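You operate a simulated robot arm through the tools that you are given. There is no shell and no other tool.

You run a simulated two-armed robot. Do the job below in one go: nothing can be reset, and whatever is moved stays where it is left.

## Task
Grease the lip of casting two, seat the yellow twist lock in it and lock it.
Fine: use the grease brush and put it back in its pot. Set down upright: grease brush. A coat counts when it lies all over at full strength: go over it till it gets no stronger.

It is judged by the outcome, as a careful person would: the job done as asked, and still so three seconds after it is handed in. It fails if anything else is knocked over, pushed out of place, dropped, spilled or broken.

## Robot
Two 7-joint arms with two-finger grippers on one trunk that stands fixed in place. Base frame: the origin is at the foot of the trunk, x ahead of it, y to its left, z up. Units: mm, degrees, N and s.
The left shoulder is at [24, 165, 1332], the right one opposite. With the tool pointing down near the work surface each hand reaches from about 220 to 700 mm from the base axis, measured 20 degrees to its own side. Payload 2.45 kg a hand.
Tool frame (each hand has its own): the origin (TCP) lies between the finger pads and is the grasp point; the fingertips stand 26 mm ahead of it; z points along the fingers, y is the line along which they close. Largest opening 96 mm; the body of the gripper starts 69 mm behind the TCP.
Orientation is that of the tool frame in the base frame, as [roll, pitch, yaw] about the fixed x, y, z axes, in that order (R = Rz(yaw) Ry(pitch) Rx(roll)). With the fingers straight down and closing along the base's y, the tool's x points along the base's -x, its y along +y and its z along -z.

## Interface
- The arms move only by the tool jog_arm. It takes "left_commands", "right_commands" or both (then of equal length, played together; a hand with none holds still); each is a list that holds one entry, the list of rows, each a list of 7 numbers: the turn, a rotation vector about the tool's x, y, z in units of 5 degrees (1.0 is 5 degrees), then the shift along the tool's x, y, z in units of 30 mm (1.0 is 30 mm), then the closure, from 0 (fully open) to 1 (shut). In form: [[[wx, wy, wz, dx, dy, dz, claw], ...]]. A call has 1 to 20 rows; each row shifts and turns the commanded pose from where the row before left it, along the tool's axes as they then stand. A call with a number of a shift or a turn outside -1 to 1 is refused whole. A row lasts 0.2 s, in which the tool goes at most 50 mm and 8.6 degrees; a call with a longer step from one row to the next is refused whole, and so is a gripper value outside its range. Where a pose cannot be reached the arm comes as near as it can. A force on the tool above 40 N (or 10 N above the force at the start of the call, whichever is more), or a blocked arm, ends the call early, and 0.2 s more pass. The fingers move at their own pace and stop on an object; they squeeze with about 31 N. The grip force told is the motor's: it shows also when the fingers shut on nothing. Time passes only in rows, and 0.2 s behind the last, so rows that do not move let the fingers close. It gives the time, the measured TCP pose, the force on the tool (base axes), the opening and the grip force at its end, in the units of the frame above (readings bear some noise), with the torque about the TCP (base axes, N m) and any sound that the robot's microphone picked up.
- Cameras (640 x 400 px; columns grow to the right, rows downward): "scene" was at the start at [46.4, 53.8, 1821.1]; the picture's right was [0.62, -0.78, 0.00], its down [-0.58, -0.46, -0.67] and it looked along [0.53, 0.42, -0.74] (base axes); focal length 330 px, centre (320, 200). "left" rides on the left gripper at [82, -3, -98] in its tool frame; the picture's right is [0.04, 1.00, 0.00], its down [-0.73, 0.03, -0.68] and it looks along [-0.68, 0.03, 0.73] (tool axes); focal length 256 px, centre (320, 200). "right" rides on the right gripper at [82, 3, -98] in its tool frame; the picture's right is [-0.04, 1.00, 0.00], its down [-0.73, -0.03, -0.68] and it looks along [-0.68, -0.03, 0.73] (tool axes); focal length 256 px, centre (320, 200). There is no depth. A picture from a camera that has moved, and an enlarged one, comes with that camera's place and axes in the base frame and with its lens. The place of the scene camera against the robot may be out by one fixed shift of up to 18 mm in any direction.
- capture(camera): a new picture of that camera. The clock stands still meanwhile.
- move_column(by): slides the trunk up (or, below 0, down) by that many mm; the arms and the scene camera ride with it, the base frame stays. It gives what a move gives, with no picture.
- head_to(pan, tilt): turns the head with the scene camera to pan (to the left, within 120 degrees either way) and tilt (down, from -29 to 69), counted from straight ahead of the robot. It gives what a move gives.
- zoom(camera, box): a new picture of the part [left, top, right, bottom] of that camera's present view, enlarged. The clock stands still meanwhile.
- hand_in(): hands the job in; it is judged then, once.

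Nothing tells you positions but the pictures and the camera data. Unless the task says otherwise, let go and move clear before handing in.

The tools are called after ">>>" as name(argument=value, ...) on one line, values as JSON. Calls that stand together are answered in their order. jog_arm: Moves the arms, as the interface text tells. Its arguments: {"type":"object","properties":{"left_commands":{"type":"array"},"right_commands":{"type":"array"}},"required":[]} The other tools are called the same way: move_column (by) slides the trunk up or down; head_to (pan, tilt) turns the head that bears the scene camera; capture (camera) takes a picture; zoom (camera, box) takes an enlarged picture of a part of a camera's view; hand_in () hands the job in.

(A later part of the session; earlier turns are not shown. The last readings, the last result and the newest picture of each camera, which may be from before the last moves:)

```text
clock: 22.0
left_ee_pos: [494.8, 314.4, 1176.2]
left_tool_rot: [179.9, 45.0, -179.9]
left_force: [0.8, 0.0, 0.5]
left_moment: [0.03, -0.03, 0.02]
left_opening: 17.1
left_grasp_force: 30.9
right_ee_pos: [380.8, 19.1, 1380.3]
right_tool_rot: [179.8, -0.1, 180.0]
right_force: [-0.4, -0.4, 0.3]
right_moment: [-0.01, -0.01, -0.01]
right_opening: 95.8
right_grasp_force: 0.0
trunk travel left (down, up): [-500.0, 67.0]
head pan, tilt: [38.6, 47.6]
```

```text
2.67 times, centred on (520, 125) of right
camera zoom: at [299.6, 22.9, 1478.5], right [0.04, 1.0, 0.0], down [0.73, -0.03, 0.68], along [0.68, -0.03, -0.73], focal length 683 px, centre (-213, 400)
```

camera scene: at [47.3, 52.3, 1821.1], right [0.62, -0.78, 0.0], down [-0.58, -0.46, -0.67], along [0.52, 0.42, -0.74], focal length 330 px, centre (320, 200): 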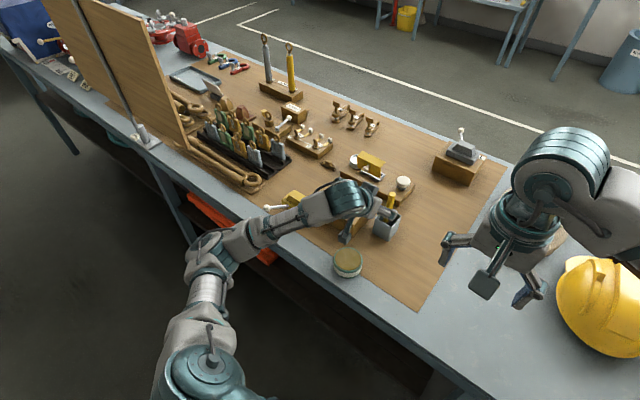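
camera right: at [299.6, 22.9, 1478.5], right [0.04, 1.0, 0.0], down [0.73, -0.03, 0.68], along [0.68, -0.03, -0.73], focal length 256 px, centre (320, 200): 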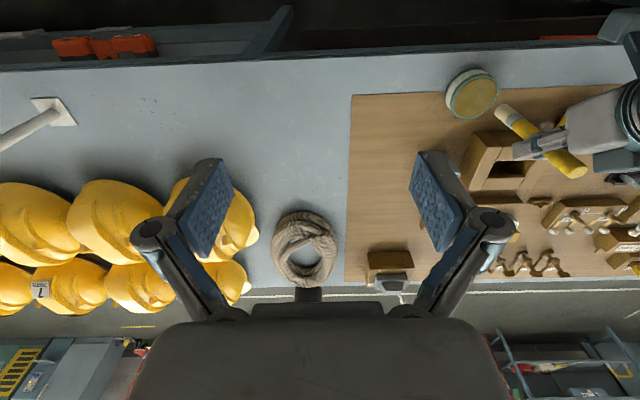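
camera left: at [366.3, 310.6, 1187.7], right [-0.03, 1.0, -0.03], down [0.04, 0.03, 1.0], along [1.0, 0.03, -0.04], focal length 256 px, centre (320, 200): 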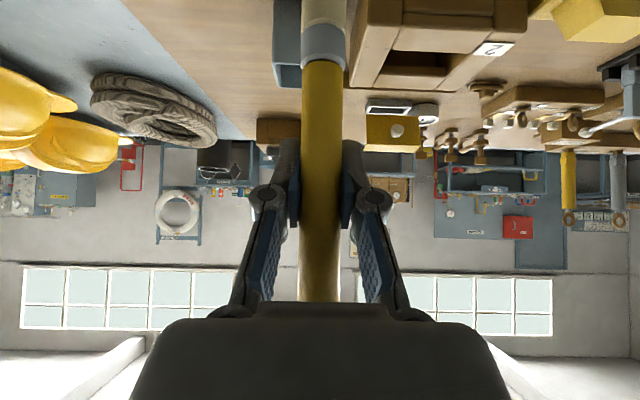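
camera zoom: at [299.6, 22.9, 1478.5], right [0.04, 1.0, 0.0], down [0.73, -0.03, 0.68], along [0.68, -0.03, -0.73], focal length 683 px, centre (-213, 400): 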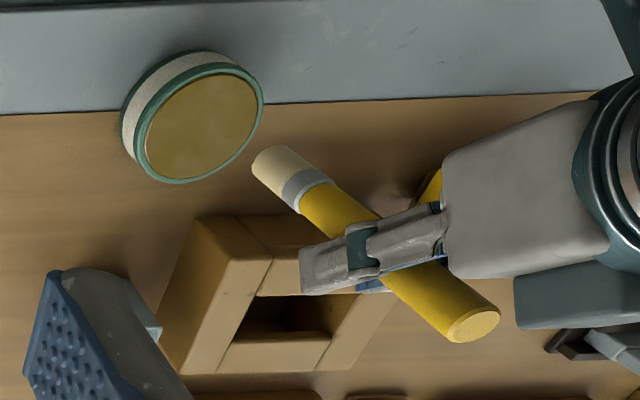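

The tip hangs over the tin's centre region. I lower it into the grease in steps, swirl a little, and watch the force.

>>> jog_arm(left_commands=[[[0, 0, 0, 0.5, -0.04, 0.5, 1], [0, 0, 0, 0.5, -0.04, 0.5, 1], [0, 0, 0, 0.5, -0.04, 0.5, 1], [0, 0, 0, 0.15, 0, 0.15, 1], [0, 0, 0, 0.1, 0, 0.1, 1], [0, 0, 0, 0, 0, 0, 1]]])

>>> zoom(camera="scene", box=[310, 220, 390, 290])

>>> zoom(camera="right", box=[430, 50, 550, 140])

```text
clock: 23.4
left_ee_pos: [493.5, 308.6, 1101.8]
left_tool_rot: [180.0, 45.1, -179.9]
left_force: [0.6, 0.3, -0.6]
left_moment: [-0.01, -0.02, 0.02]
left_opening: 17.2
left_grasp_force: 30.8
right_ee_pos: [379.8, 19.3, 1381.6]
right_tool_rot: [-180.0, 0.1, -180.0]
right_force: [-0.9, 0.2, -0.5]
right_moment: [0.01, 0.01, -0.03]
right_opening: 96.0
right_grasp_force: 0.2
trunk travel left (down, up): [-500.0, 67.0]
head pan, tilt: [38.6, 47.6]
```

```text
5.71 times, centred on (350, 255) of scene
camera zoom: at [47.2, 52.2, 1821.1], right [0.62, -0.78, 0.0], down [-0.58, -0.46, -0.67], along [0.52, 0.42, -0.74], focal length 1888 px, centre (149, -114)
```

zoom: 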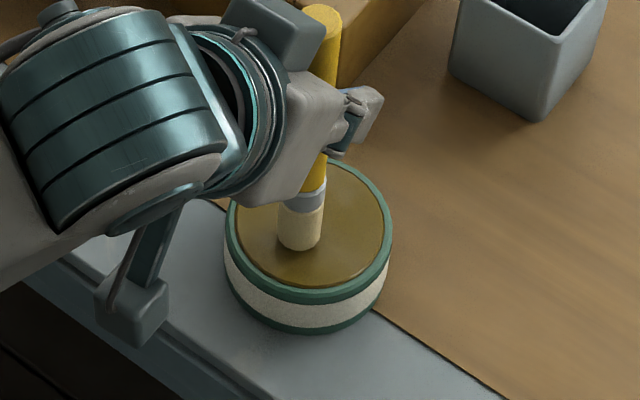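

```text
4.44 times, centred on (490, 95) of right
camera zoom: at [298.8, 23.3, 1478.7], right [0.04, 1.0, 0.0], down [0.73, -0.03, 0.68], along [0.68, -0.03, -0.73], focal length 1138 px, centre (-436, 667)
```

zoom: 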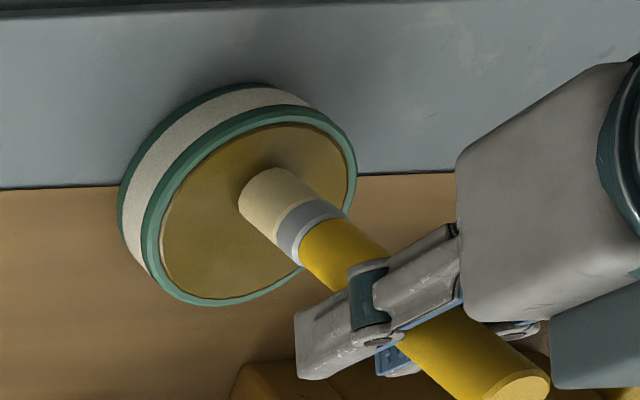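

The bristle tip is at the grease surface without contact force. I go about 8 mm deeper and swirl gently.

>>> jog_arm(left_commands=[[[0, 0, 0, 0.1, 0, 0.1, 1], [0, 0, 0, 0.1, 0, 0.1, 1], [0, 0, 0, 0, 0, 0, 1], [0, 0, 0, 0, 0.3, 0, 1], [0, 0, 0, 0.2, 0, -0.2, 1], [0, 0, 0, 0, -0.3, 0, 1], [0, 0, 0, 0, -0.3, 0, 1], [0, 0, 0, -0.2, 0, 0.2, 1], [0, 0, 0, -0.2, 0, 0.2, 1], [0, 0, 0, 0, 0.3, 0, 1], [0, 0, 0, 0.2, 0, -0.2, 1], [0, 0, 0, 0, 0, 0, 1]]])

>>> zoom(camera="right", box=[430, 50, 550, 140])

```text
clock: 26.0
left_ee_pos: [493.6, 311.1, 1091.9]
left_tool_rot: [180.0, 45.0, -180.0]
left_force: [-0.1, 0.0, -0.6]
left_moment: [0.0, -0.01, 0.02]
left_opening: 17.4
left_grasp_force: 31.2
right_ee_pos: [379.7, 21.0, 1381.8]
right_tool_rot: [-179.9, 0.1, -180.0]
right_force: [0.3, -0.1, -0.3]
right_moment: [-0.02, -0.01, 0.0]
right_opening: 96.3
right_grasp_force: 0.0
trunk travel left (down, up): [-500.0, 67.0]
head pan, tilt: [38.6, 47.6]
```

```text
4.44 times, centred on (490, 95) of right
camera zoom: at [299.2, 23.8, 1478.6], right [0.04, 1.0, 0.0], down [0.73, -0.03, 0.68], along [0.68, -0.03, -0.73], focal length 1138 px, centre (-436, 667)
```

zoom: 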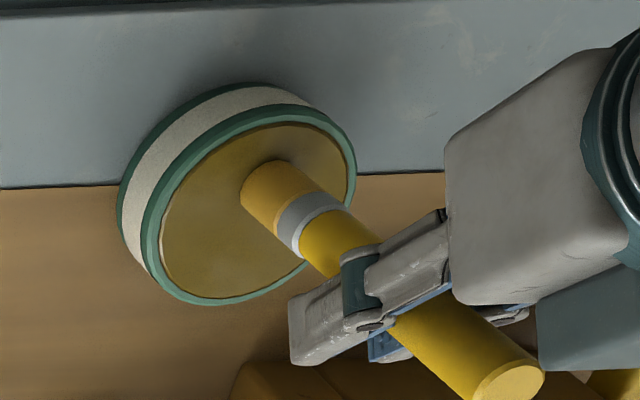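

The bristles turned golden: the brush is loaded. I raise it and carry it above the near-right corner of casting two's opening.

>>> jog_arm(left_commands=[[[0, 0, 0, -0.35, 0, -0.35, 1], [0, 0, 0, -0.69, 0, -0.69, 1], [0, 0, 0, -0.69, 0, -0.69, 1], [0, 0, 0, -0.35, 0, -0.35, 1], [0, 0, 0, 0, 0, 0, 1], [0, 0, 0, -0.603, 0.5, 0.603, 1], [0, 0, 0, -0.603, 0.5, 0.603, 1], [0, 0, 0, -0.603, 0.5, 0.603, 1], [0, 0, 0, -0.603, 0.5, 0.603, 1], [0, 0, 0, -0.603, 0.5, 0.603, 1], [0, 0, 0, 0, 0, 0, 1], [0, 0, 0, 0, 0, 0, 1]]])

>>> zoom(camera="right", box=[430, 80, 590, 220])

>>> zoom(camera="scene", box=[290, 160, 410, 280])

>>> capture(camera="left")

```text
clock: 28.6
left_ee_pos: [622.2, 384.4, 1183.7]
left_tool_rot: [179.9, 45.1, -180.0]
left_force: [0.2, 0.4, -1.1]
left_moment: [-0.02, 0.02, 0.01]
left_opening: 17.3
left_grasp_force: 30.9
right_ee_pos: [379.8, 20.6, 1381.0]
right_tool_rot: [179.9, 0.1, -180.0]
right_force: [0.0, 0.4, -0.4]
right_moment: [0.01, -0.03, 0.03]
right_opening: 95.8
right_grasp_force: 0.0
trunk travel left (down, up): [-500.0, 67.0]
head pan, tilt: [38.6, 47.6]
```

```text
2.86 times, centred on (510, 150) of right
camera zoom: at [298.4, 23.1, 1478.9], right [0.04, 1.0, 0.0], down [0.73, -0.03, 0.68], along [0.68, -0.03, -0.73], focal length 731 px, centre (-223, 343)
```

zoom: 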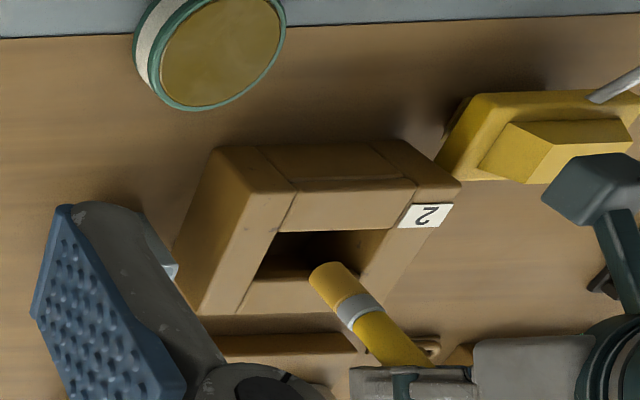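

```text
3.33 times, centred on (350, 220) of scene
camera zoom: at [47.8, 52.4, 1821.1], right [0.62, -0.78, 0.0], down [-0.58, -0.46, -0.67], along [0.52, 0.42, -0.74], focal length 1101 px, centre (220, 133)
```

zoom: 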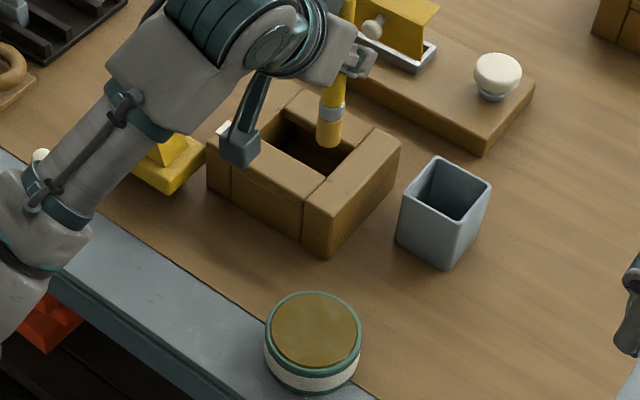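

```text
taken
camera left: at [495.4, 381.6, 1194.4], right [-0.03, 1.0, -0.03], down [0.04, 0.03, 1.0], along [1.0, 0.03, -0.04], focal length 256 px, centre (320, 200)
```

left: 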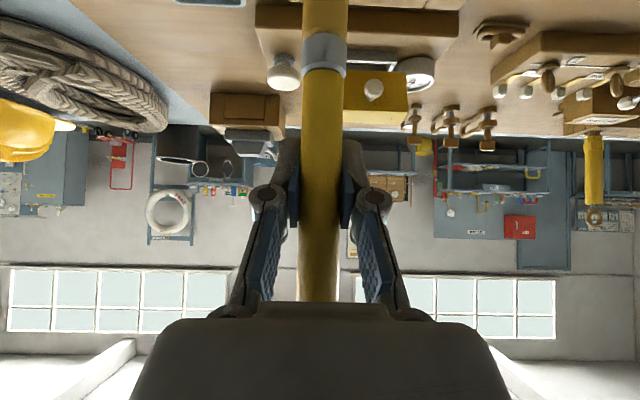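

The tip is above the near-right corner of the opening. I descend most of the way, then in small steps while checking force.

>>> jog_arm(left_commands=[[[0, 0, 0, 0.5, 0, 0.5, 1], [0, 0, 0, 0.5, 0, 0.5, 1], [0, 0, 0, 0.24, 0, 0.24, 1], [0, 0, 0, 0, 0, 0, 1], [0, 0, 0, 0, 0, 0, 1]]])

>>> zoom(camera="right", box=[460, 100, 580, 200])

>>> zoom(camera="scene", box=[310, 170, 390, 240])

```text
clock: 29.8
left_ee_pos: [622.1, 386.8, 1129.6]
left_tool_rot: [-180.0, 45.0, -179.9]
left_force: [-0.1, -0.3, -1.3]
left_moment: [0.01, 0.01, 0.0]
left_opening: 17.4
left_grasp_force: 31.1
right_ee_pos: [380.5, 19.6, 1381.0]
right_tool_rot: [180.0, 0.2, -180.0]
right_force: [0.2, 0.3, -0.3]
right_moment: [0.01, 0.02, 0.06]
right_opening: 96.1
right_grasp_force: 0.1
trunk travel left (down, up): [-500.0, 67.0]
head pan, tilt: [38.6, 47.6]
```

```text
4.00 times, centred on (520, 150) of right
camera zoom: at [298.8, 23.3, 1478.7], right [0.04, 1.0, 0.0], down [0.73, -0.03, 0.68], along [0.68, -0.03, -0.73], focal length 1024 px, centre (-480, 400)
```

zoom: 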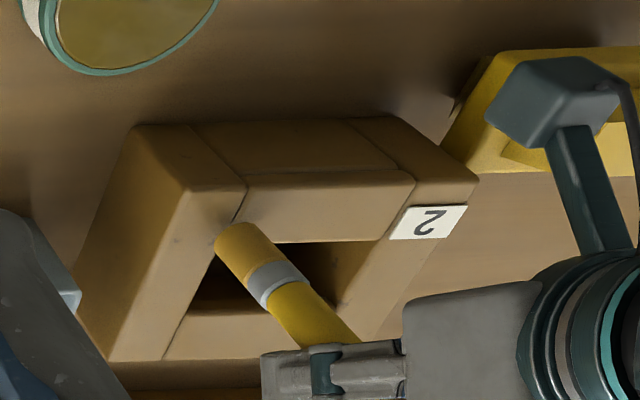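

```text
5.71 times, centred on (350, 205) of scene
camera zoom: at [48.2, 52.7, 1821.0], right [0.62, -0.78, 0.0], down [-0.58, -0.46, -0.67], along [0.52, 0.42, -0.74], focal length 1888 px, centre (149, 171)
```

zoom: 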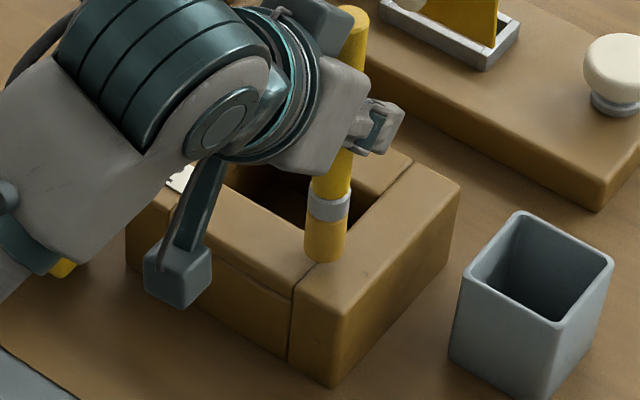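

The tip is nearly touching the casting's top at the corner of the opening. I lower 4 mm and watch the force.

>>> jog_arm(left_commands=[[[0, 0, 0, 0.05, 0, 0.05, 1], [0, 0, 0, 0.05, 0, 0.05, 1], [0, 0, 0, 0, 0, 0, 1]]])

>>> zoom(camera="right", box=[460, 100, 580, 200])

```text
clock: 30.6
left_ee_pos: [621.9, 386.2, 1125.8]
left_tool_rot: [179.9, 45.1, -179.9]
left_force: [-0.3, 0.3, -0.5]
left_moment: [-0.03, 0.01, -0.02]
left_opening: 17.5
left_grasp_force: 31.3
right_ee_pos: [380.0, 18.8, 1381.8]
right_tool_rot: [180.0, 0.1, 179.9]
right_force: [0.9, 0.0, 0.8]
right_moment: [0.0, -0.02, 0.0]
right_opening: 96.1
right_grasp_force: 0.1
trunk travel left (down, up): [-500.0, 67.0]
head pan, tilt: [38.6, 47.6]
```

```text
4.00 times, centred on (520, 150) of right
camera zoom: at [299.0, 23.2, 1478.7], right [0.04, 1.0, 0.0], down [0.73, -0.03, 0.68], along [0.68, -0.03, -0.73], focal length 1024 px, centre (-480, 400)
```

zoom: 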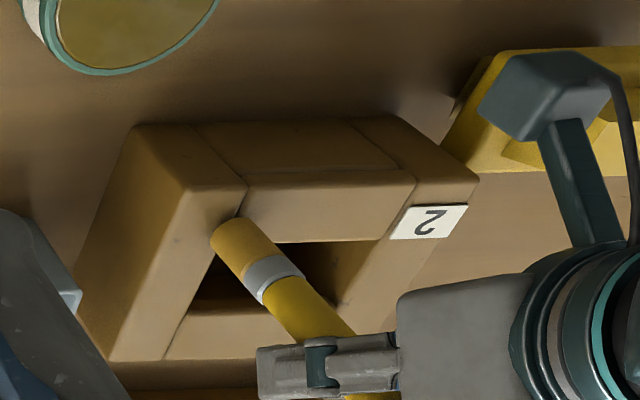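

No contact force yet; I lower 3 mm more and make a first stroke along the near side of the lip (+y), then check the trace.

>>> jog_arm(left_commands=[[[0, 0, 0, 0.07, 0, 0.07, 1], [0, 0, 0, 0, 0, 0, 1], [0, 0, 0, 0, 0.35, 0, 1], [0, 0, 0, 0, 0.35, 0, 1], [0, 0, 0, 0, 0.35, 0, 1], [0, 0, 0, 0, 0.35, 0, 1], [0, 0, 0, 0, 0.35, 0, 1], [0, 0, 0, 0, 0.35, 0, 1], [0, 0, 0, 0, 0.35, 0, 1], [0, 0, 0, 0, 0.35, 0, 1], [0, 0, 0, 0, 0.35, 0, 1], [0, 0, 0, 0, 0, 0, 1]]])

>>> zoom(camera="right", box=[460, 100, 580, 200])

>>> zoom(camera="scene", box=[310, 170, 390, 240])

```text
clock: 33.2
left_ee_pos: [621.2, 481.0, 1122.1]
left_tool_rot: [179.9, 45.0, -179.8]
left_force: [-1.1, -0.6, 2.5]
left_moment: [-0.03, 0.09, -0.03]
left_opening: 17.3
left_grasp_force: 31.2
right_ee_pos: [379.1, 19.7, 1381.0]
right_tool_rot: [179.9, 0.1, 180.0]
right_force: [-0.1, -0.6, 0.0]
right_moment: [0.02, 0.0, 0.0]
right_opening: 96.0
right_grasp_force: 0.1
trunk travel left (down, up): [-500.0, 67.0]
head pan, tilt: [38.6, 47.6]
```

```text
4.00 times, centred on (520, 150) of right
camera zoom: at [298.7, 23.1, 1478.7], right [0.04, 1.0, 0.0], down [0.73, -0.03, 0.68], along [0.68, -0.03, -0.73], focal length 1024 px, centre (-480, 400)
```

zoom: 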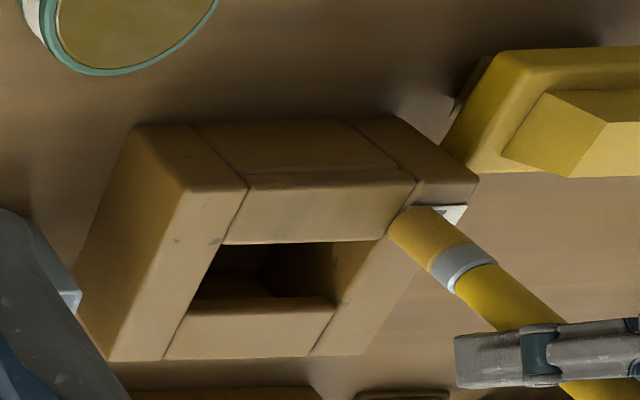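

```text
5.71 times, centred on (350, 205) of scene
camera zoom: at [47.5, 52.5, 1821.1], right [0.62, -0.78, 0.0], down [-0.58, -0.46, -0.67], along [0.52, 0.42, -0.74], focal length 1888 px, centre (149, 171)
```

zoom: 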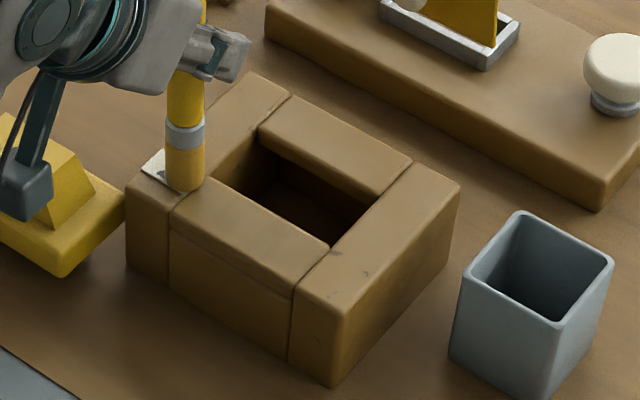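

>>> zoom(camera="right", box=[475, 125, 575, 195])

>>> zoom(camera="scene", box=[325, 185, 375, 225])

```text
5.71 times, centred on (525, 160) of right
camera zoom: at [298.7, 23.1, 1478.7], right [0.04, 1.0, 0.0], down [0.73, -0.03, 0.68], along [0.68, -0.03, -0.73], focal length 1463 px, centre (-851, 429)
```

zoom: 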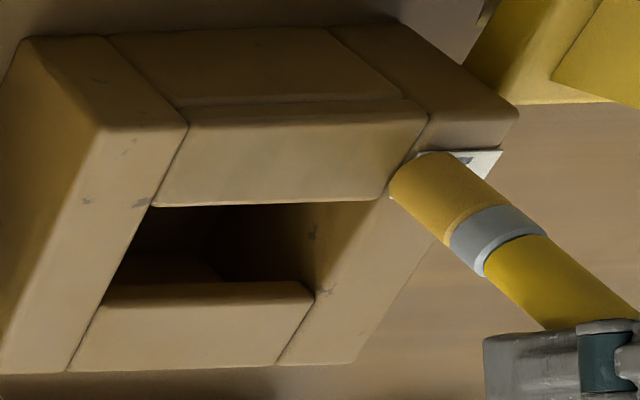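

```text
10.00 times, centred on (350, 205) of scene
camera zoom: at [47.5, 52.5, 1821.1], right [0.62, -0.78, 0.0], down [-0.58, -0.46, -0.67], along [0.52, 0.42, -0.74], focal length 3304 px, centre (20, 150)
```

zoom: 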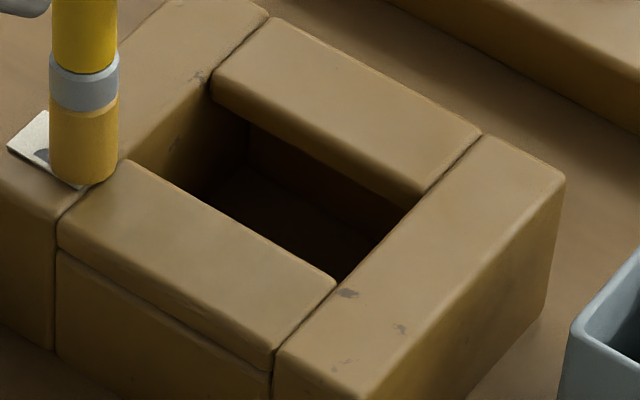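

A faint olive film shows on the near bar's top (the upper slab forming the lip). I cover the rest of the near bar with further strokes.

>>> jog_arm(left_commands=[[[0, 0, 0, 0.236, 0, -0.236, 1], [0, 0, 0, 0, -0.35, 0, 1], [0, 0, 0, 0, -0.35, 0, 1], [0, 0, 0, 0, -0.35, 0, 1], [0, 0, 0, 0, -0.35, 0, 1], [0, 0, 0, 0, -0.35, 0, 1], [0, 0, 0, 0, -0.35, 0, 1], [0, 0, 0, 0, -0.35, 0, 1], [0, 0, 0, 0, -0.35, 0, 1], [0, 0, 0, 0, -0.35, 0, 1], [0, 0, 0, 0.236, 0, -0.236, 1], [0, 0, 0, 0, 0.35, 0, 1], [0, 0, 0, 0, 0.35, 0, 1], [0, 0, 0, 0, 0.35, 0, 1], [0, 0, 0, 0, 0.35, 0, 1], [0, 0, 0, 0, 0.35, 0, 1], [0, 0, 0, 0, 0.35, 0, 1], [0, 0, 0, 0, 0.35, 0, 1], [0, 0, 0, 0, 0.35, 0, 1], [0, 0, 0, 0, 0.35, 0, 1]]])

>>> zoom(camera="right", box=[475, 125, 575, 195])

>>> zoom(camera="scene", box=[325, 185, 375, 225])

```text
clock: 37.4
left_ee_pos: [601.4, 480.6, 1120.9]
left_tool_rot: [180.0, 45.1, -179.9]
left_force: [0.9, -1.2, 5.0]
left_moment: [-0.11, -0.01, -0.01]
left_opening: 17.3
left_grasp_force: 31.2
right_ee_pos: [379.3, 19.3, 1380.8]
right_tool_rot: [179.8, 0.1, 180.0]
right_force: [0.1, -0.6, 0.2]
right_moment: [0.03, -0.02, 0.0]
right_opening: 96.0
right_grasp_force: 0.1
trunk travel left (down, up): [-500.0, 67.0]
head pan, tilt: [38.6, 47.6]
```

```text
5.71 times, centred on (525, 160) of right
camera zoom: at [298.3, 22.9, 1478.8], right [0.04, 1.0, 0.0], down [0.73, -0.03, 0.68], along [0.68, -0.03, -0.73], focal length 1463 px, centre (-851, 429)
```

zoom: 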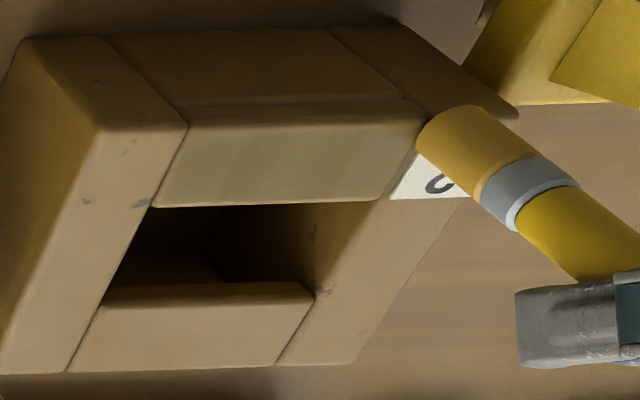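

```text
10.00 times, centred on (350, 205) of scene
camera zoom: at [46.6, 51.6, 1821.2], right [0.62, -0.78, 0.0], down [-0.58, -0.46, -0.67], along [0.53, 0.42, -0.74], focal length 3304 px, centre (20, 150)
```

zoom: 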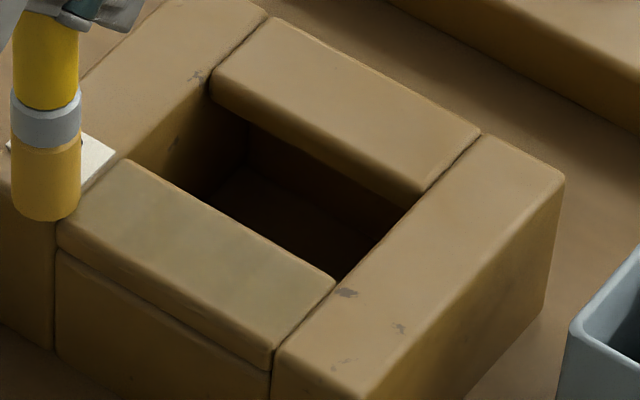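

The near bar's slab has taken a grey-olive coat. Now I hop over to the far bar and begin coating it.

>>> jog_arm(left_commands=[[[0, 0, 0, -0.4, 0, -0.4, 1], [0, 0, 0, -0.872, 0, 0.872, 1], [0, 0, 0, -0.872, 0, 0.872, 1], [0, 0, 0, 0, 0, 0, 1], [0, 0, 0, 0.4, 0, 0.4, 1], [0, 0, 0, 0, -0.35, 0, 1], [0, 0, 0, 0, -0.35, 0, 1], [0, 0, 0, 0, -0.35, 0, 1], [0, 0, 0, 0, -0.35, 0, 1], [0, 0, 0, 0, -0.35, 0, 1], [0, 0, 0, 0, -0.35, 0, 1], [0, 0, 0, 0, -0.35, 0, 1], [0, 0, 0, 0, -0.35, 0, 1], [0, 0, 0, 0, -0.35, 0, 1], [0, 0, 0, 0, 0, 0, 1]]])

>>> zoom(camera="right", box=[475, 125, 575, 195])

>>> zoom(camera="scene", box=[310, 170, 390, 230])

```text
clock: 40.6
left_ee_pos: [675.7, 387.9, 1122.4]
left_tool_rot: [180.0, 45.2, -179.9]
left_force: [1.2, -0.4, 1.0]
left_moment: [-0.01, -0.08, 0.02]
left_opening: 17.3
left_grasp_force: 30.8
right_ee_pos: [379.3, 19.8, 1381.4]
right_tool_rot: [180.0, 0.1, 180.0]
right_force: [-0.6, 0.5, 0.5]
right_moment: [-0.02, -0.01, 0.02]
right_opening: 96.2
right_grasp_force: 0.1
trunk travel left (down, up): [-500.0, 67.0]
head pan, tilt: [38.6, 47.6]
```

```text
5.71 times, centred on (525, 160) of right
camera zoom: at [298.8, 23.3, 1478.7], right [0.04, 1.0, 0.0], down [0.73, -0.03, 0.68], along [0.68, -0.03, -0.73], focal length 1463 px, centre (-851, 429)
```

zoom: 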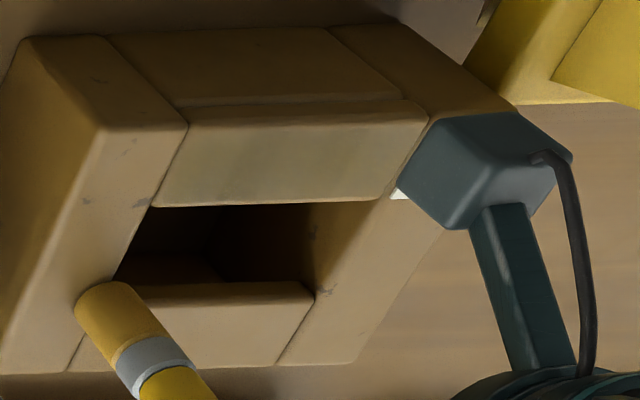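

```text
6.67 times, centred on (350, 200) of scene
camera zoom: at [48.3, 52.3, 1821.1], right [0.62, -0.78, 0.0], down [-0.58, -0.46, -0.67], along [0.52, 0.42, -0.74], focal length 2203 px, centre (120, 200)
```

zoom: 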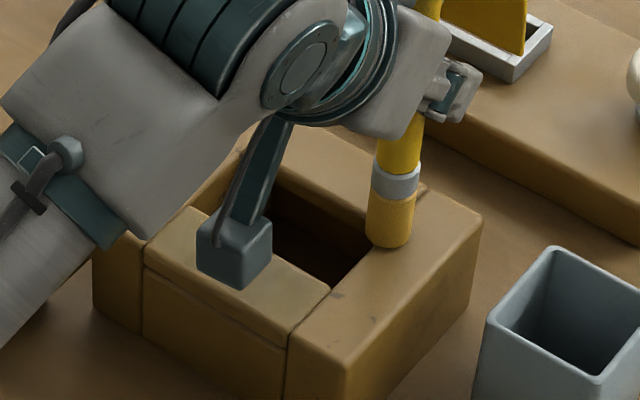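

>>> zoom(camera="right", box=[485, 150, 535, 195])

>>> capture(camera="left")

```text
8.89 times, centred on (510, 172) of right
camera zoom: at [298.8, 23.3, 1478.7], right [0.04, 1.0, 0.0], down [0.73, -0.03, 0.68], along [0.68, -0.03, -0.73], focal length 2276 px, centre (-1369, 444)
```

zoom: 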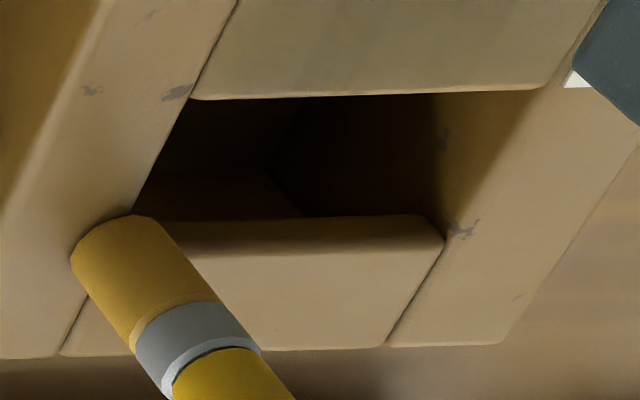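

```text
taken
camera left: at [547.9, 383.0, 1133.1], right [-0.03, 1.0, -0.03], down [0.04, 0.03, 1.0], along [1.0, 0.03, -0.04], focal length 256 px, centre (320, 200)
```

left: 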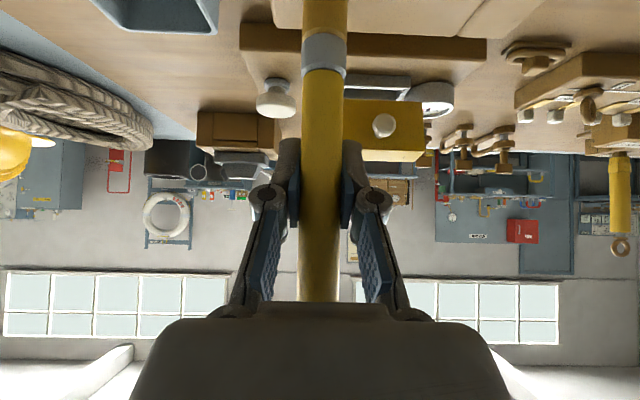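

The far bar shows no film yet; force is near zero there. I lower 3 mm and stroke the far bar again to see whether it takes grease.

>>> jog_arm(left_commands=[[[0, 0, 0, 0.07, 0, 0.07, 1], [0, 0, 0, -0.1, 0, 0.1, 1], [0, 0, 0, 0, 0.35, 0, 1], [0, 0, 0, 0, 0.35, 0, 1], [0, 0, 0, 0, 0.35, 0, 1], [0, 0, 0, 0, 0.35, 0, 1], [0, 0, 0, 0, 0.35, 0, 1], [0, 0, 0, 0, 0.35, 0, 1], [0, 0, 0, 0, 0.35, 0, 1], [0, 0, 0, 0, 0.35, 0, 1], [0, 0, 0, 0, 0.35, 0, 1], [0, 0, 0, 0, 0, 0, 1]]])

>>> zoom(camera="right", box=[480, 130, 560, 195])

>>> zoom(camera="scene", box=[310, 170, 390, 230])

```text
clock: 43.2
left_ee_pos: [679.0, 481.9, 1118.6]
left_tool_rot: [179.8, 45.0, -179.9]
left_force: [-0.7, 0.7, -0.5]
left_moment: [0.01, -0.03, 0.04]
left_opening: 17.4
left_grasp_force: 30.9
right_ee_pos: [380.7, 19.8, 1380.9]
right_tool_rot: [-180.0, 0.1, 179.9]
right_force: [-0.3, -0.9, -0.4]
right_moment: [0.0, 0.01, 0.03]
right_opening: 96.1
right_grasp_force: 0.0
trunk travel left (down, up): [-500.0, 67.0]
head pan, tilt: [38.6, 47.6]
```

```text
6.15 times, centred on (520, 162) of right
camera zoom: at [299.0, 23.6, 1478.6], right [0.04, 1.0, 0.0], down [0.73, -0.03, 0.68], along [0.68, -0.03, -0.73], focal length 1575 px, centre (-911, 431)
```

zoom: 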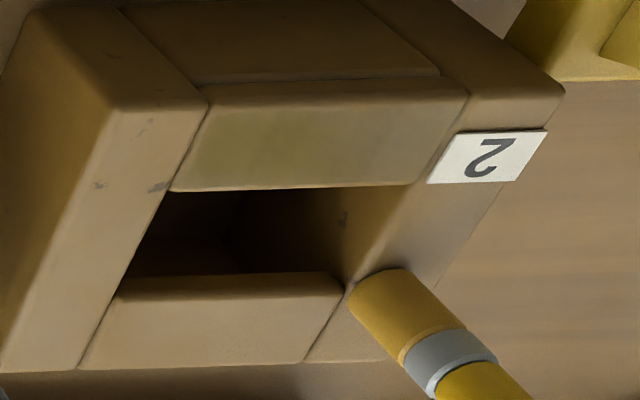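

```text
6.67 times, centred on (350, 200) of scene
camera zoom: at [48.5, 53.0, 1821.0], right [0.62, -0.78, 0.0], down [-0.58, -0.46, -0.67], along [0.52, 0.42, -0.74], focal length 2203 px, centre (120, 200)
```

zoom: 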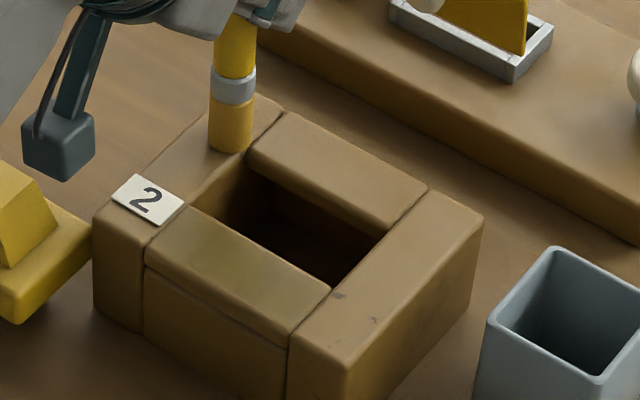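

The near bar's slab clearly carries the olive coat, while the far bar stays bare even with the tip pressed down there. I'll make more passes over the near slab and see whether it strengthens.

>>> jog_arm(left_commands=[[[0, 0, 0, -0.4, 0, -0.4, 1], [0, 0, 0, 0.66, 0, -0.66, 1], [0, 0, 0, 0.66, 0, -0.66, 1], [0, 0, 0, 0, 0, 0, 1], [0, 0, 0, 0.35, 0, 0.35, 1], [0, 0, 0, 0, 0, 0, 1], [0, 0, 0, 0, -0.35, 0, 1], [0, 0, 0, 0, -0.35, 0, 1], [0, 0, 0, 0, -0.35, 0, 1], [0, 0, 0, 0, -0.35, 0, 1], [0, 0, 0, 0, -0.35, 0, 1], [0, 0, 0, 0, -0.35, 0, 1], [0, 0, 0, 0, -0.35, 0, 1], [0, 0, 0, 0, -0.35, 0, 1], [0, 0, 0, 0, -0.35, 0, 1], [0, 0, 0, 0, 0, 0, 1]]])

>>> zoom(camera="right", box=[480, 130, 560, 195])

>>> zoom(camera="scene", box=[310, 170, 390, 230])

```text
clock: 46.6
left_ee_pos: [623.8, 385.7, 1121.3]
left_tool_rot: [-179.9, 45.1, -179.9]
left_force: [-0.3, 0.7, -0.4]
left_moment: [0.01, 0.02, 0.03]
left_opening: 17.1
left_grasp_force: 30.7
right_ee_pos: [380.4, 19.0, 1380.2]
right_tool_rot: [-180.0, 0.1, 179.9]
right_force: [-0.1, 0.0, 0.9]
right_moment: [0.0, -0.02, 0.02]
right_opening: 95.6
right_grasp_force: 0.0
trunk travel left (down, up): [-500.0, 67.0]
head pan, tilt: [38.6, 47.6]
```

```text
6.15 times, centred on (520, 162) of right
camera zoom: at [298.9, 23.3, 1478.7], right [0.04, 1.0, 0.0], down [0.73, -0.03, 0.68], along [0.68, -0.03, -0.73], focal length 1575 px, centre (-911, 431)
```

zoom: 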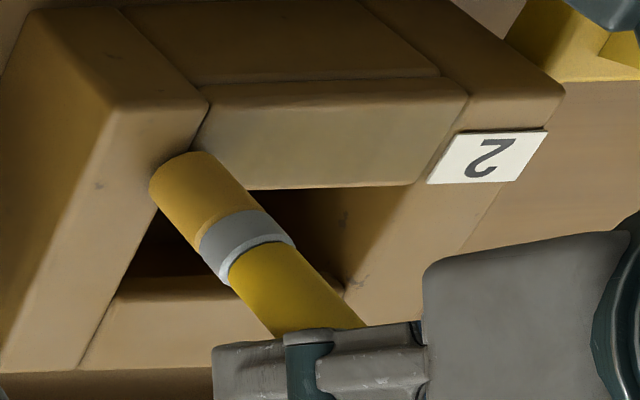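

```text
6.67 times, centred on (350, 200) of scene
camera zoom: at [48.3, 52.6, 1821.0], right [0.62, -0.78, 0.0], down [-0.58, -0.46, -0.67], along [0.52, 0.42, -0.74], focal length 2203 px, centre (120, 200)
```

zoom: 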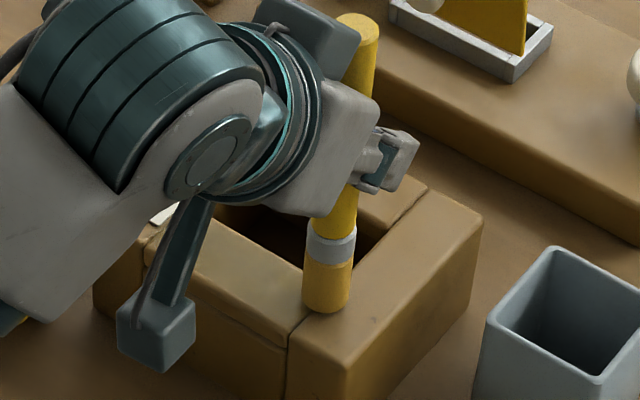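

I'll lift off, return to the tin for more grease, and inspect the casting while the hand is out of the way.

>>> jog_arm(left_commands=[[[0, 0, 0, -0.47, 0, -0.47, 1], [0, 0, 0, -0.47, 0, -0.47, 1], [0, 0, 0, -0.47, 0, -0.47, 1], [0, 0, 0, 0.613, -0.507, -0.613, 1], [0, 0, 0, 0.613, -0.507, -0.613, 1], [0, 0, 0, 0.613, -0.507, -0.613, 1], [0, 0, 0, 0.613, -0.507, -0.613, 1], [0, 0, 0, 0.613, -0.507, -0.613, 1], [0, 0, 0, 0, 0, 0, 1], [0, 0, 0, 0, 0, 0, 1]]])

>>> zoom(camera="right", box=[480, 130, 560, 195])

>>> zoom(camera="scene", box=[310, 170, 390, 230])

```text
clock: 48.8
left_ee_pos: [494.1, 309.7, 1179.5]
left_tool_rot: [180.0, 45.0, -179.9]
left_force: [-0.2, 0.1, -1.1]
left_moment: [0.02, -0.04, 0.02]
left_opening: 17.2
left_grasp_force: 31.3
right_ee_pos: [379.9, 20.2, 1381.1]
right_tool_rot: [179.9, 0.1, -180.0]
right_force: [0.1, -0.1, -0.2]
right_moment: [0.0, -0.01, 0.02]
right_opening: 96.3
right_grasp_force: 0.1
trunk travel left (down, up): [-500.0, 67.0]
head pan, tilt: [38.6, 47.6]
```

```text
6.15 times, centred on (520, 162) of right
camera zoom: at [299.2, 23.6, 1478.5], right [0.04, 1.0, 0.0], down [0.73, -0.03, 0.68], along [0.68, -0.03, -0.73], focal length 1575 px, centre (-911, 431)
```

zoom: 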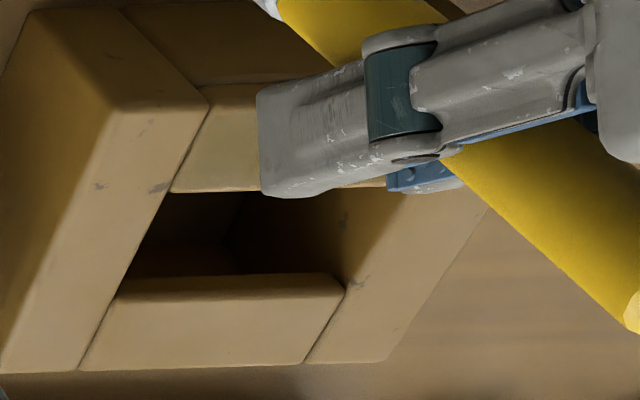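

```text
6.67 times, centred on (350, 200) of scene
camera zoom: at [48.0, 52.4, 1821.1], right [0.62, -0.78, 0.0], down [-0.58, -0.46, -0.67], along [0.52, 0.42, -0.74], focal length 2203 px, centre (120, 200)
```

zoom: 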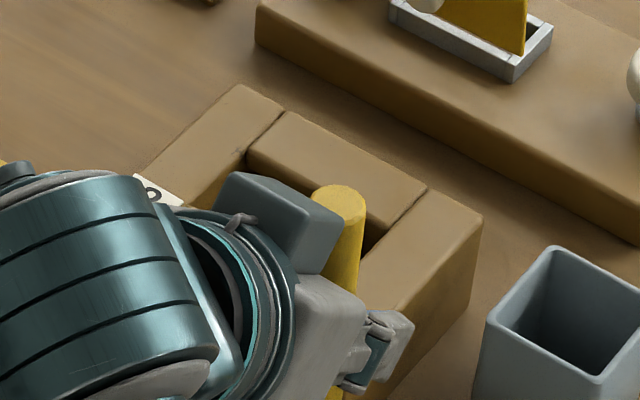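

Only the near slab shows the olive tint. I dip the brush again.

>>> jog_arm(left_commands=[[[0, 0, 0, 0.5, 0, 0.5, 1], [0, 0, 0, 0.5, 0, 0.5, 1], [0, 0, 0, 0.5, 0, 0.5, 1], [0, 0, 0, 0.3, 0, 0.3, 1], [0, 0, 0, 0.27, 0, 0.27, 1], [0, 0, 0, 0, 0, 0, 1], [0, 0, 0, 0, 0.3, 0, 1], [0, 0, 0, 0.2, 0, -0.2, 1], [0, 0, 0, 0, -0.3, 0, 1], [0, 0, 0, 0, -0.3, 0, 1], [0, 0, 0, -0.2, 0, 0.2, 1], [0, 0, 0, -0.2, 0, 0.2, 1], [0, 0, 0, 0, 0.3, 0, 1], [0, 0, 0, 0.2, 0, -0.2, 1], [0, 0, 0, -0.5, 0, -0.5, 1], [0, 0, 0, -0.5, 0, -0.5, 1], [0, 0, 0, -0.5, 0, -0.5, 1], [0, 0, 0, -0.57, 0, -0.57, 1], [0, 0, 0, 0, 0, 0, 1]]])

>>> zoom(camera="right", box=[440, 50, 580, 150])

>>> zoom(camera="scene", box=[310, 180, 390, 280])

```text
clock: 52.8
left_ee_pos: [493.2, 311.2, 1180.6]
left_tool_rot: [180.0, 45.0, -179.9]
left_force: [0.3, -0.2, -0.7]
left_moment: [0.04, 0.02, 0.03]
left_opening: 16.9
left_grasp_force: 30.9
right_ee_pos: [380.8, 20.0, 1380.6]
right_tool_rot: [-179.9, 0.0, -179.9]
right_force: [0.5, -0.1, -0.6]
right_moment: [0.01, 0.0, 0.01]
right_opening: 96.1
right_grasp_force: 0.0
trunk travel left (down, up): [-500.0, 67.0]
head pan, tilt: [38.6, 47.6]
```

```text
4.00 times, centred on (510, 100) of right
camera zoom: at [299.1, 23.3, 1478.6], right [0.04, 1.0, 0.0], down [0.73, -0.03, 0.68], along [0.68, -0.03, -0.73], focal length 1024 px, centre (-440, 600)
```

zoom: 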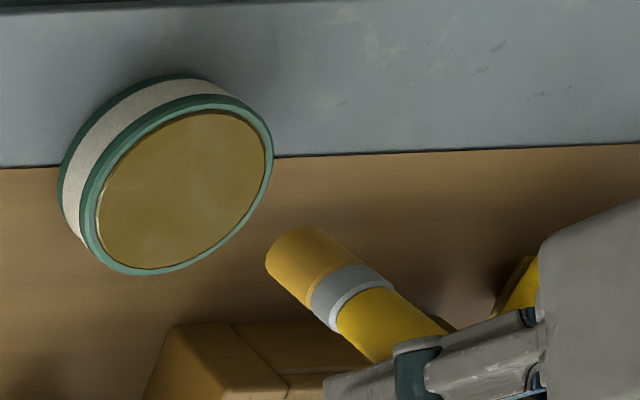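

```text
4.00 times, centred on (350, 230) of scene
camera zoom: at [47.7, 52.2, 1821.1], right [0.62, -0.78, 0.0], down [-0.58, -0.46, -0.67], along [0.52, 0.42, -0.74], focal length 1322 px, centre (200, 80)
```

zoom: 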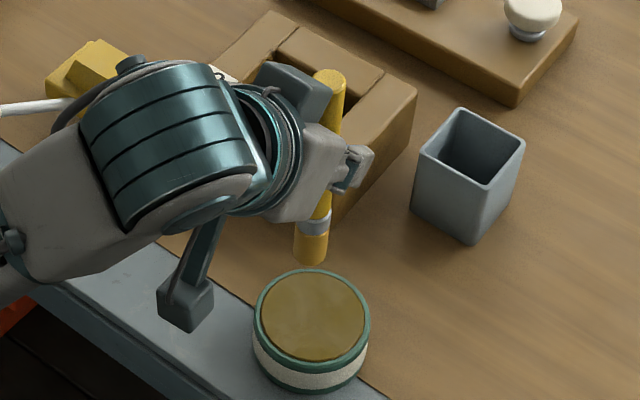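

Freshly loaded, I test the far bar again, stopping on it to read the force and see whether any film appears.

>>> jog_arm(left_commands=[[[0, 0, 0, -0.65, 0.405, 0.65, 1], [0, 0, 0, -0.65, 0.405, 0.65, 1], [0, 0, 0, -0.65, 0.405, 0.65, 1], [0, 0, 0, -0.65, 0.405, 0.65, 1], [0, 0, 0, -0.65, 0.405, 0.65, 1], [0, 0, 0, -0.65, 0.405, 0.65, 1], [0, 0, 0, -0.65, 0.405, 0.65, 1], [0, 0, 0, 0, 0, 0, 1], [0, 0, 0, 0.683, 0, 0.683, 1], [0, 0, 0, 0.683, 0, 0.683, 1], [0, 0, 0, 0, 0, 0, 1], [0, 0, 0, 0, 0.343, 0, 1], [0, 0, 0, 0, 0.343, 0, 1], [0, 0, 0, 0, 0.343, 0, 1], [0, 0, 0, 0, 0.343, 0, 1], [0, 0, 0, 0, 0.343, 0, 1], [0, 0, 0, 0, 0, 0, 1]]])

>>> zoom(camera="right", box=[480, 130, 560, 195])

>>> zoom(camera="scene", box=[310, 170, 390, 230])

```text
clock: 56.4
left_ee_pos: [687.5, 448.3, 1121.3]
left_tool_rot: [180.0, 45.1, -179.9]
left_force: [0.4, -0.2, -1.1]
left_moment: [-0.02, 0.0, -0.02]
left_opening: 17.5
left_grasp_force: 30.9
right_ee_pos: [380.8, 19.8, 1381.8]
right_tool_rot: [-179.9, 0.0, -180.0]
right_force: [-0.1, 0.3, 1.2]
right_moment: [0.0, 0.01, -0.04]
right_opening: 95.9
right_grasp_force: 0.0
trunk travel left (down, up): [-500.0, 67.0]
head pan, tilt: [38.6, 47.6]
```

```text
6.15 times, centred on (520, 162) of right
camera zoom: at [299.0, 23.3, 1478.7], right [0.04, 1.0, 0.0], down [0.73, -0.03, 0.68], along [0.68, -0.03, -0.73], focal length 1575 px, centre (-911, 431)
```

zoom: 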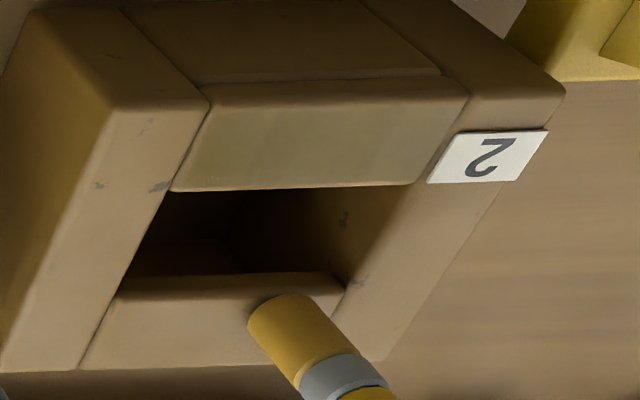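

```text
6.67 times, centred on (350, 200) of scene
camera zoom: at [48.9, 52.9, 1821.0], right [0.62, -0.78, 0.0], down [-0.58, -0.46, -0.67], along [0.52, 0.42, -0.74], focal length 2203 px, centre (120, 200)
```

zoom: 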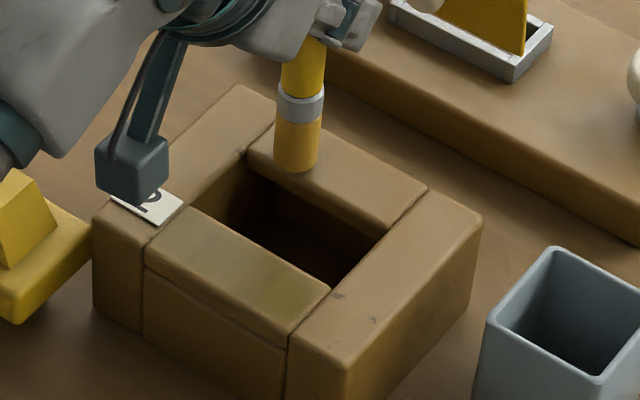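

No film and no reaction on the far bar, so the lip that takes grease is the near slab. I go back over the near slab's middle and check the contact force there.

>>> jog_arm(left_commands=[[[0, 0, 0, -0.4, 0, -0.4, 1], [0, 0, 0, 0.605, -0.18, -0.605, 1], [0, 0, 0, 0.605, -0.18, -0.605, 1], [0, 0, 0, 0.605, -0.18, -0.605, 1], [0, 0, 0, 0, 0, 0, 1], [0, 0, 0, 0.4, 0, 0.4, 1], [0, 0, 0, 0, 0, 0, 1]]])

>>> jog_arm(left_commands=[[[0, 0, 0, 0.05, 0, 0.05, 1], [0, 0, 0, 0, 0, 0, 1]]])

>>> zoom(camera="right", box=[480, 110, 560, 175])

```text
clock: 58.0
left_ee_pos: [611.0, 431.0, 1121.9]
left_tool_rot: [180.0, 45.1, -179.9]
left_force: [-0.3, 0.7, -0.8]
left_moment: [0.02, 0.0, 0.03]
left_opening: 17.3
left_grasp_force: 30.9
right_ee_pos: [380.7, 19.8, 1381.0]
right_tool_rot: [180.0, 0.1, 179.9]
right_force: [-0.5, 0.0, 0.8]
right_moment: [-0.02, -0.01, -0.01]
right_opening: 96.2
right_grasp_force: 0.0
trunk travel left (down, up): [-500.0, 67.0]
head pan, tilt: [38.6, 47.6]
```

```text
clock: 58.6
left_ee_pos: [610.1, 430.8, 1119.1]
left_tool_rot: [-180.0, 45.1, -179.9]
left_force: [0.1, 0.1, -1.1]
left_moment: [-0.04, 0.0, 0.0]
left_opening: 17.4
left_grasp_force: 31.0
right_ee_pos: [380.4, 20.0, 1381.5]
right_tool_rot: [180.0, 0.1, 180.0]
right_force: [-0.6, 0.4, 0.5]
right_moment: [0.0, 0.01, -0.02]
right_opening: 95.9
right_grasp_force: 0.0
trunk travel left (down, up): [-500.0, 67.0]
head pan, tilt: [38.6, 47.6]
```

```text
6.15 times, centred on (520, 142) of right
camera zoom: at [298.8, 23.3, 1478.7], right [0.04, 1.0, 0.0], down [0.73, -0.03, 0.68], along [0.68, -0.03, -0.73], focal length 1575 px, centre (-911, 554)
```

zoom: 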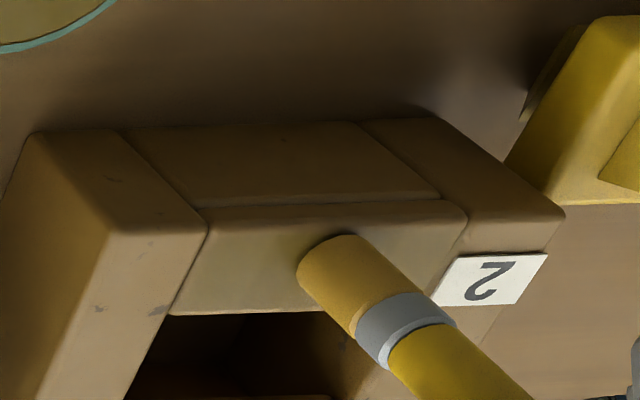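

The tip rests on the slab. I now work over the whole near slab with overlapping strokes.

>>> jog_arm(left_commands=[[[0, 0, 0, 0, -0.39, 0, 1], [0, 0, 0, 0, -0.39, 0, 1], [0, 0, 0, 0, -0.39, 0, 1], [0, 0, 0, 0, -0.39, 0, 1], [0, 0, 0, 0.236, 0, -0.236, 1], [0, 0, 0, 0, 0.41, 0, 1], [0, 0, 0, 0, 0.41, 0, 1], [0, 0, 0, 0, 0.41, 0, 1], [0, 0, 0, 0, 0.41, 0, 1], [0, 0, 0, 0, 0.41, 0, 1], [0, 0, 0, 0, 0.41, 0, 1], [0, 0, 0, 0, 0.41, 0, 1], [0, 0, 0, 0, 0.41, 0, 1], [0, 0, 0, 0, 0, 0, 1]]])

>>> zoom(camera="right", box=[480, 110, 560, 175])

>>> zoom(camera="scene", box=[310, 170, 390, 230])

```text
clock: 61.6
left_ee_pos: [599.2, 482.2, 1119.5]
left_tool_rot: [-179.9, 45.1, -179.9]
left_force: [-0.8, 0.8, -0.3]
left_moment: [0.01, 0.01, -0.04]
left_opening: 17.0
left_grasp_force: 31.1
right_ee_pos: [381.1, 19.9, 1381.5]
right_tool_rot: [-179.9, 0.1, 180.0]
right_force: [-0.3, 0.6, -0.1]
right_moment: [-0.02, -0.01, 0.01]
right_opening: 96.1
right_grasp_force: 0.1
trunk travel left (down, up): [-500.0, 67.0]
head pan, tilt: [38.6, 47.6]
```

```text
6.15 times, centred on (520, 142) of right
camera zoom: at [299.0, 23.2, 1478.7], right [0.04, 1.0, 0.0], down [0.73, -0.03, 0.68], along [0.68, -0.03, -0.73], focal length 1575 px, centre (-911, 554)
```

zoom: 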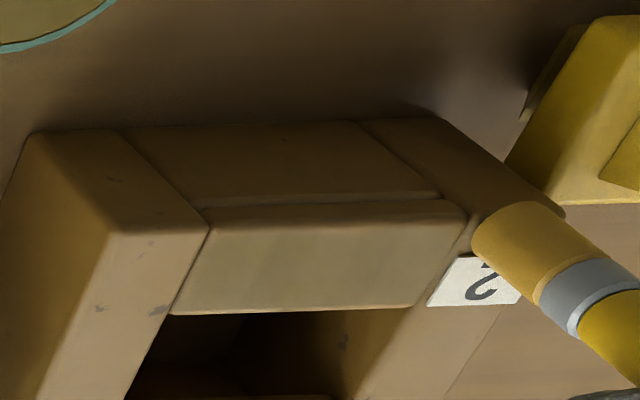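

```text
6.67 times, centred on (350, 200) of scene
camera zoom: at [48.1, 53.6, 1821.0], right [0.62, -0.78, 0.0], down [-0.58, -0.46, -0.67], along [0.52, 0.42, -0.74], focal length 2203 px, centre (120, 200)
```

zoom: 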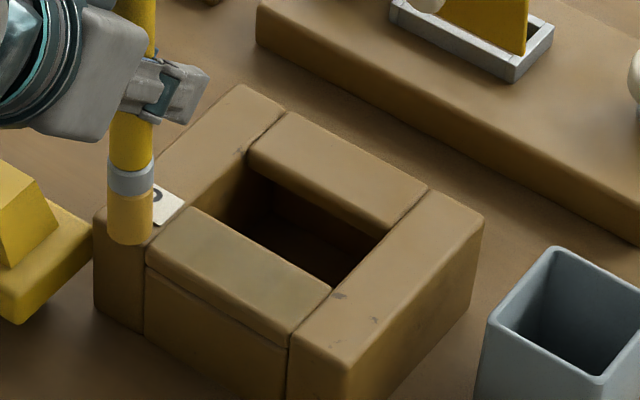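

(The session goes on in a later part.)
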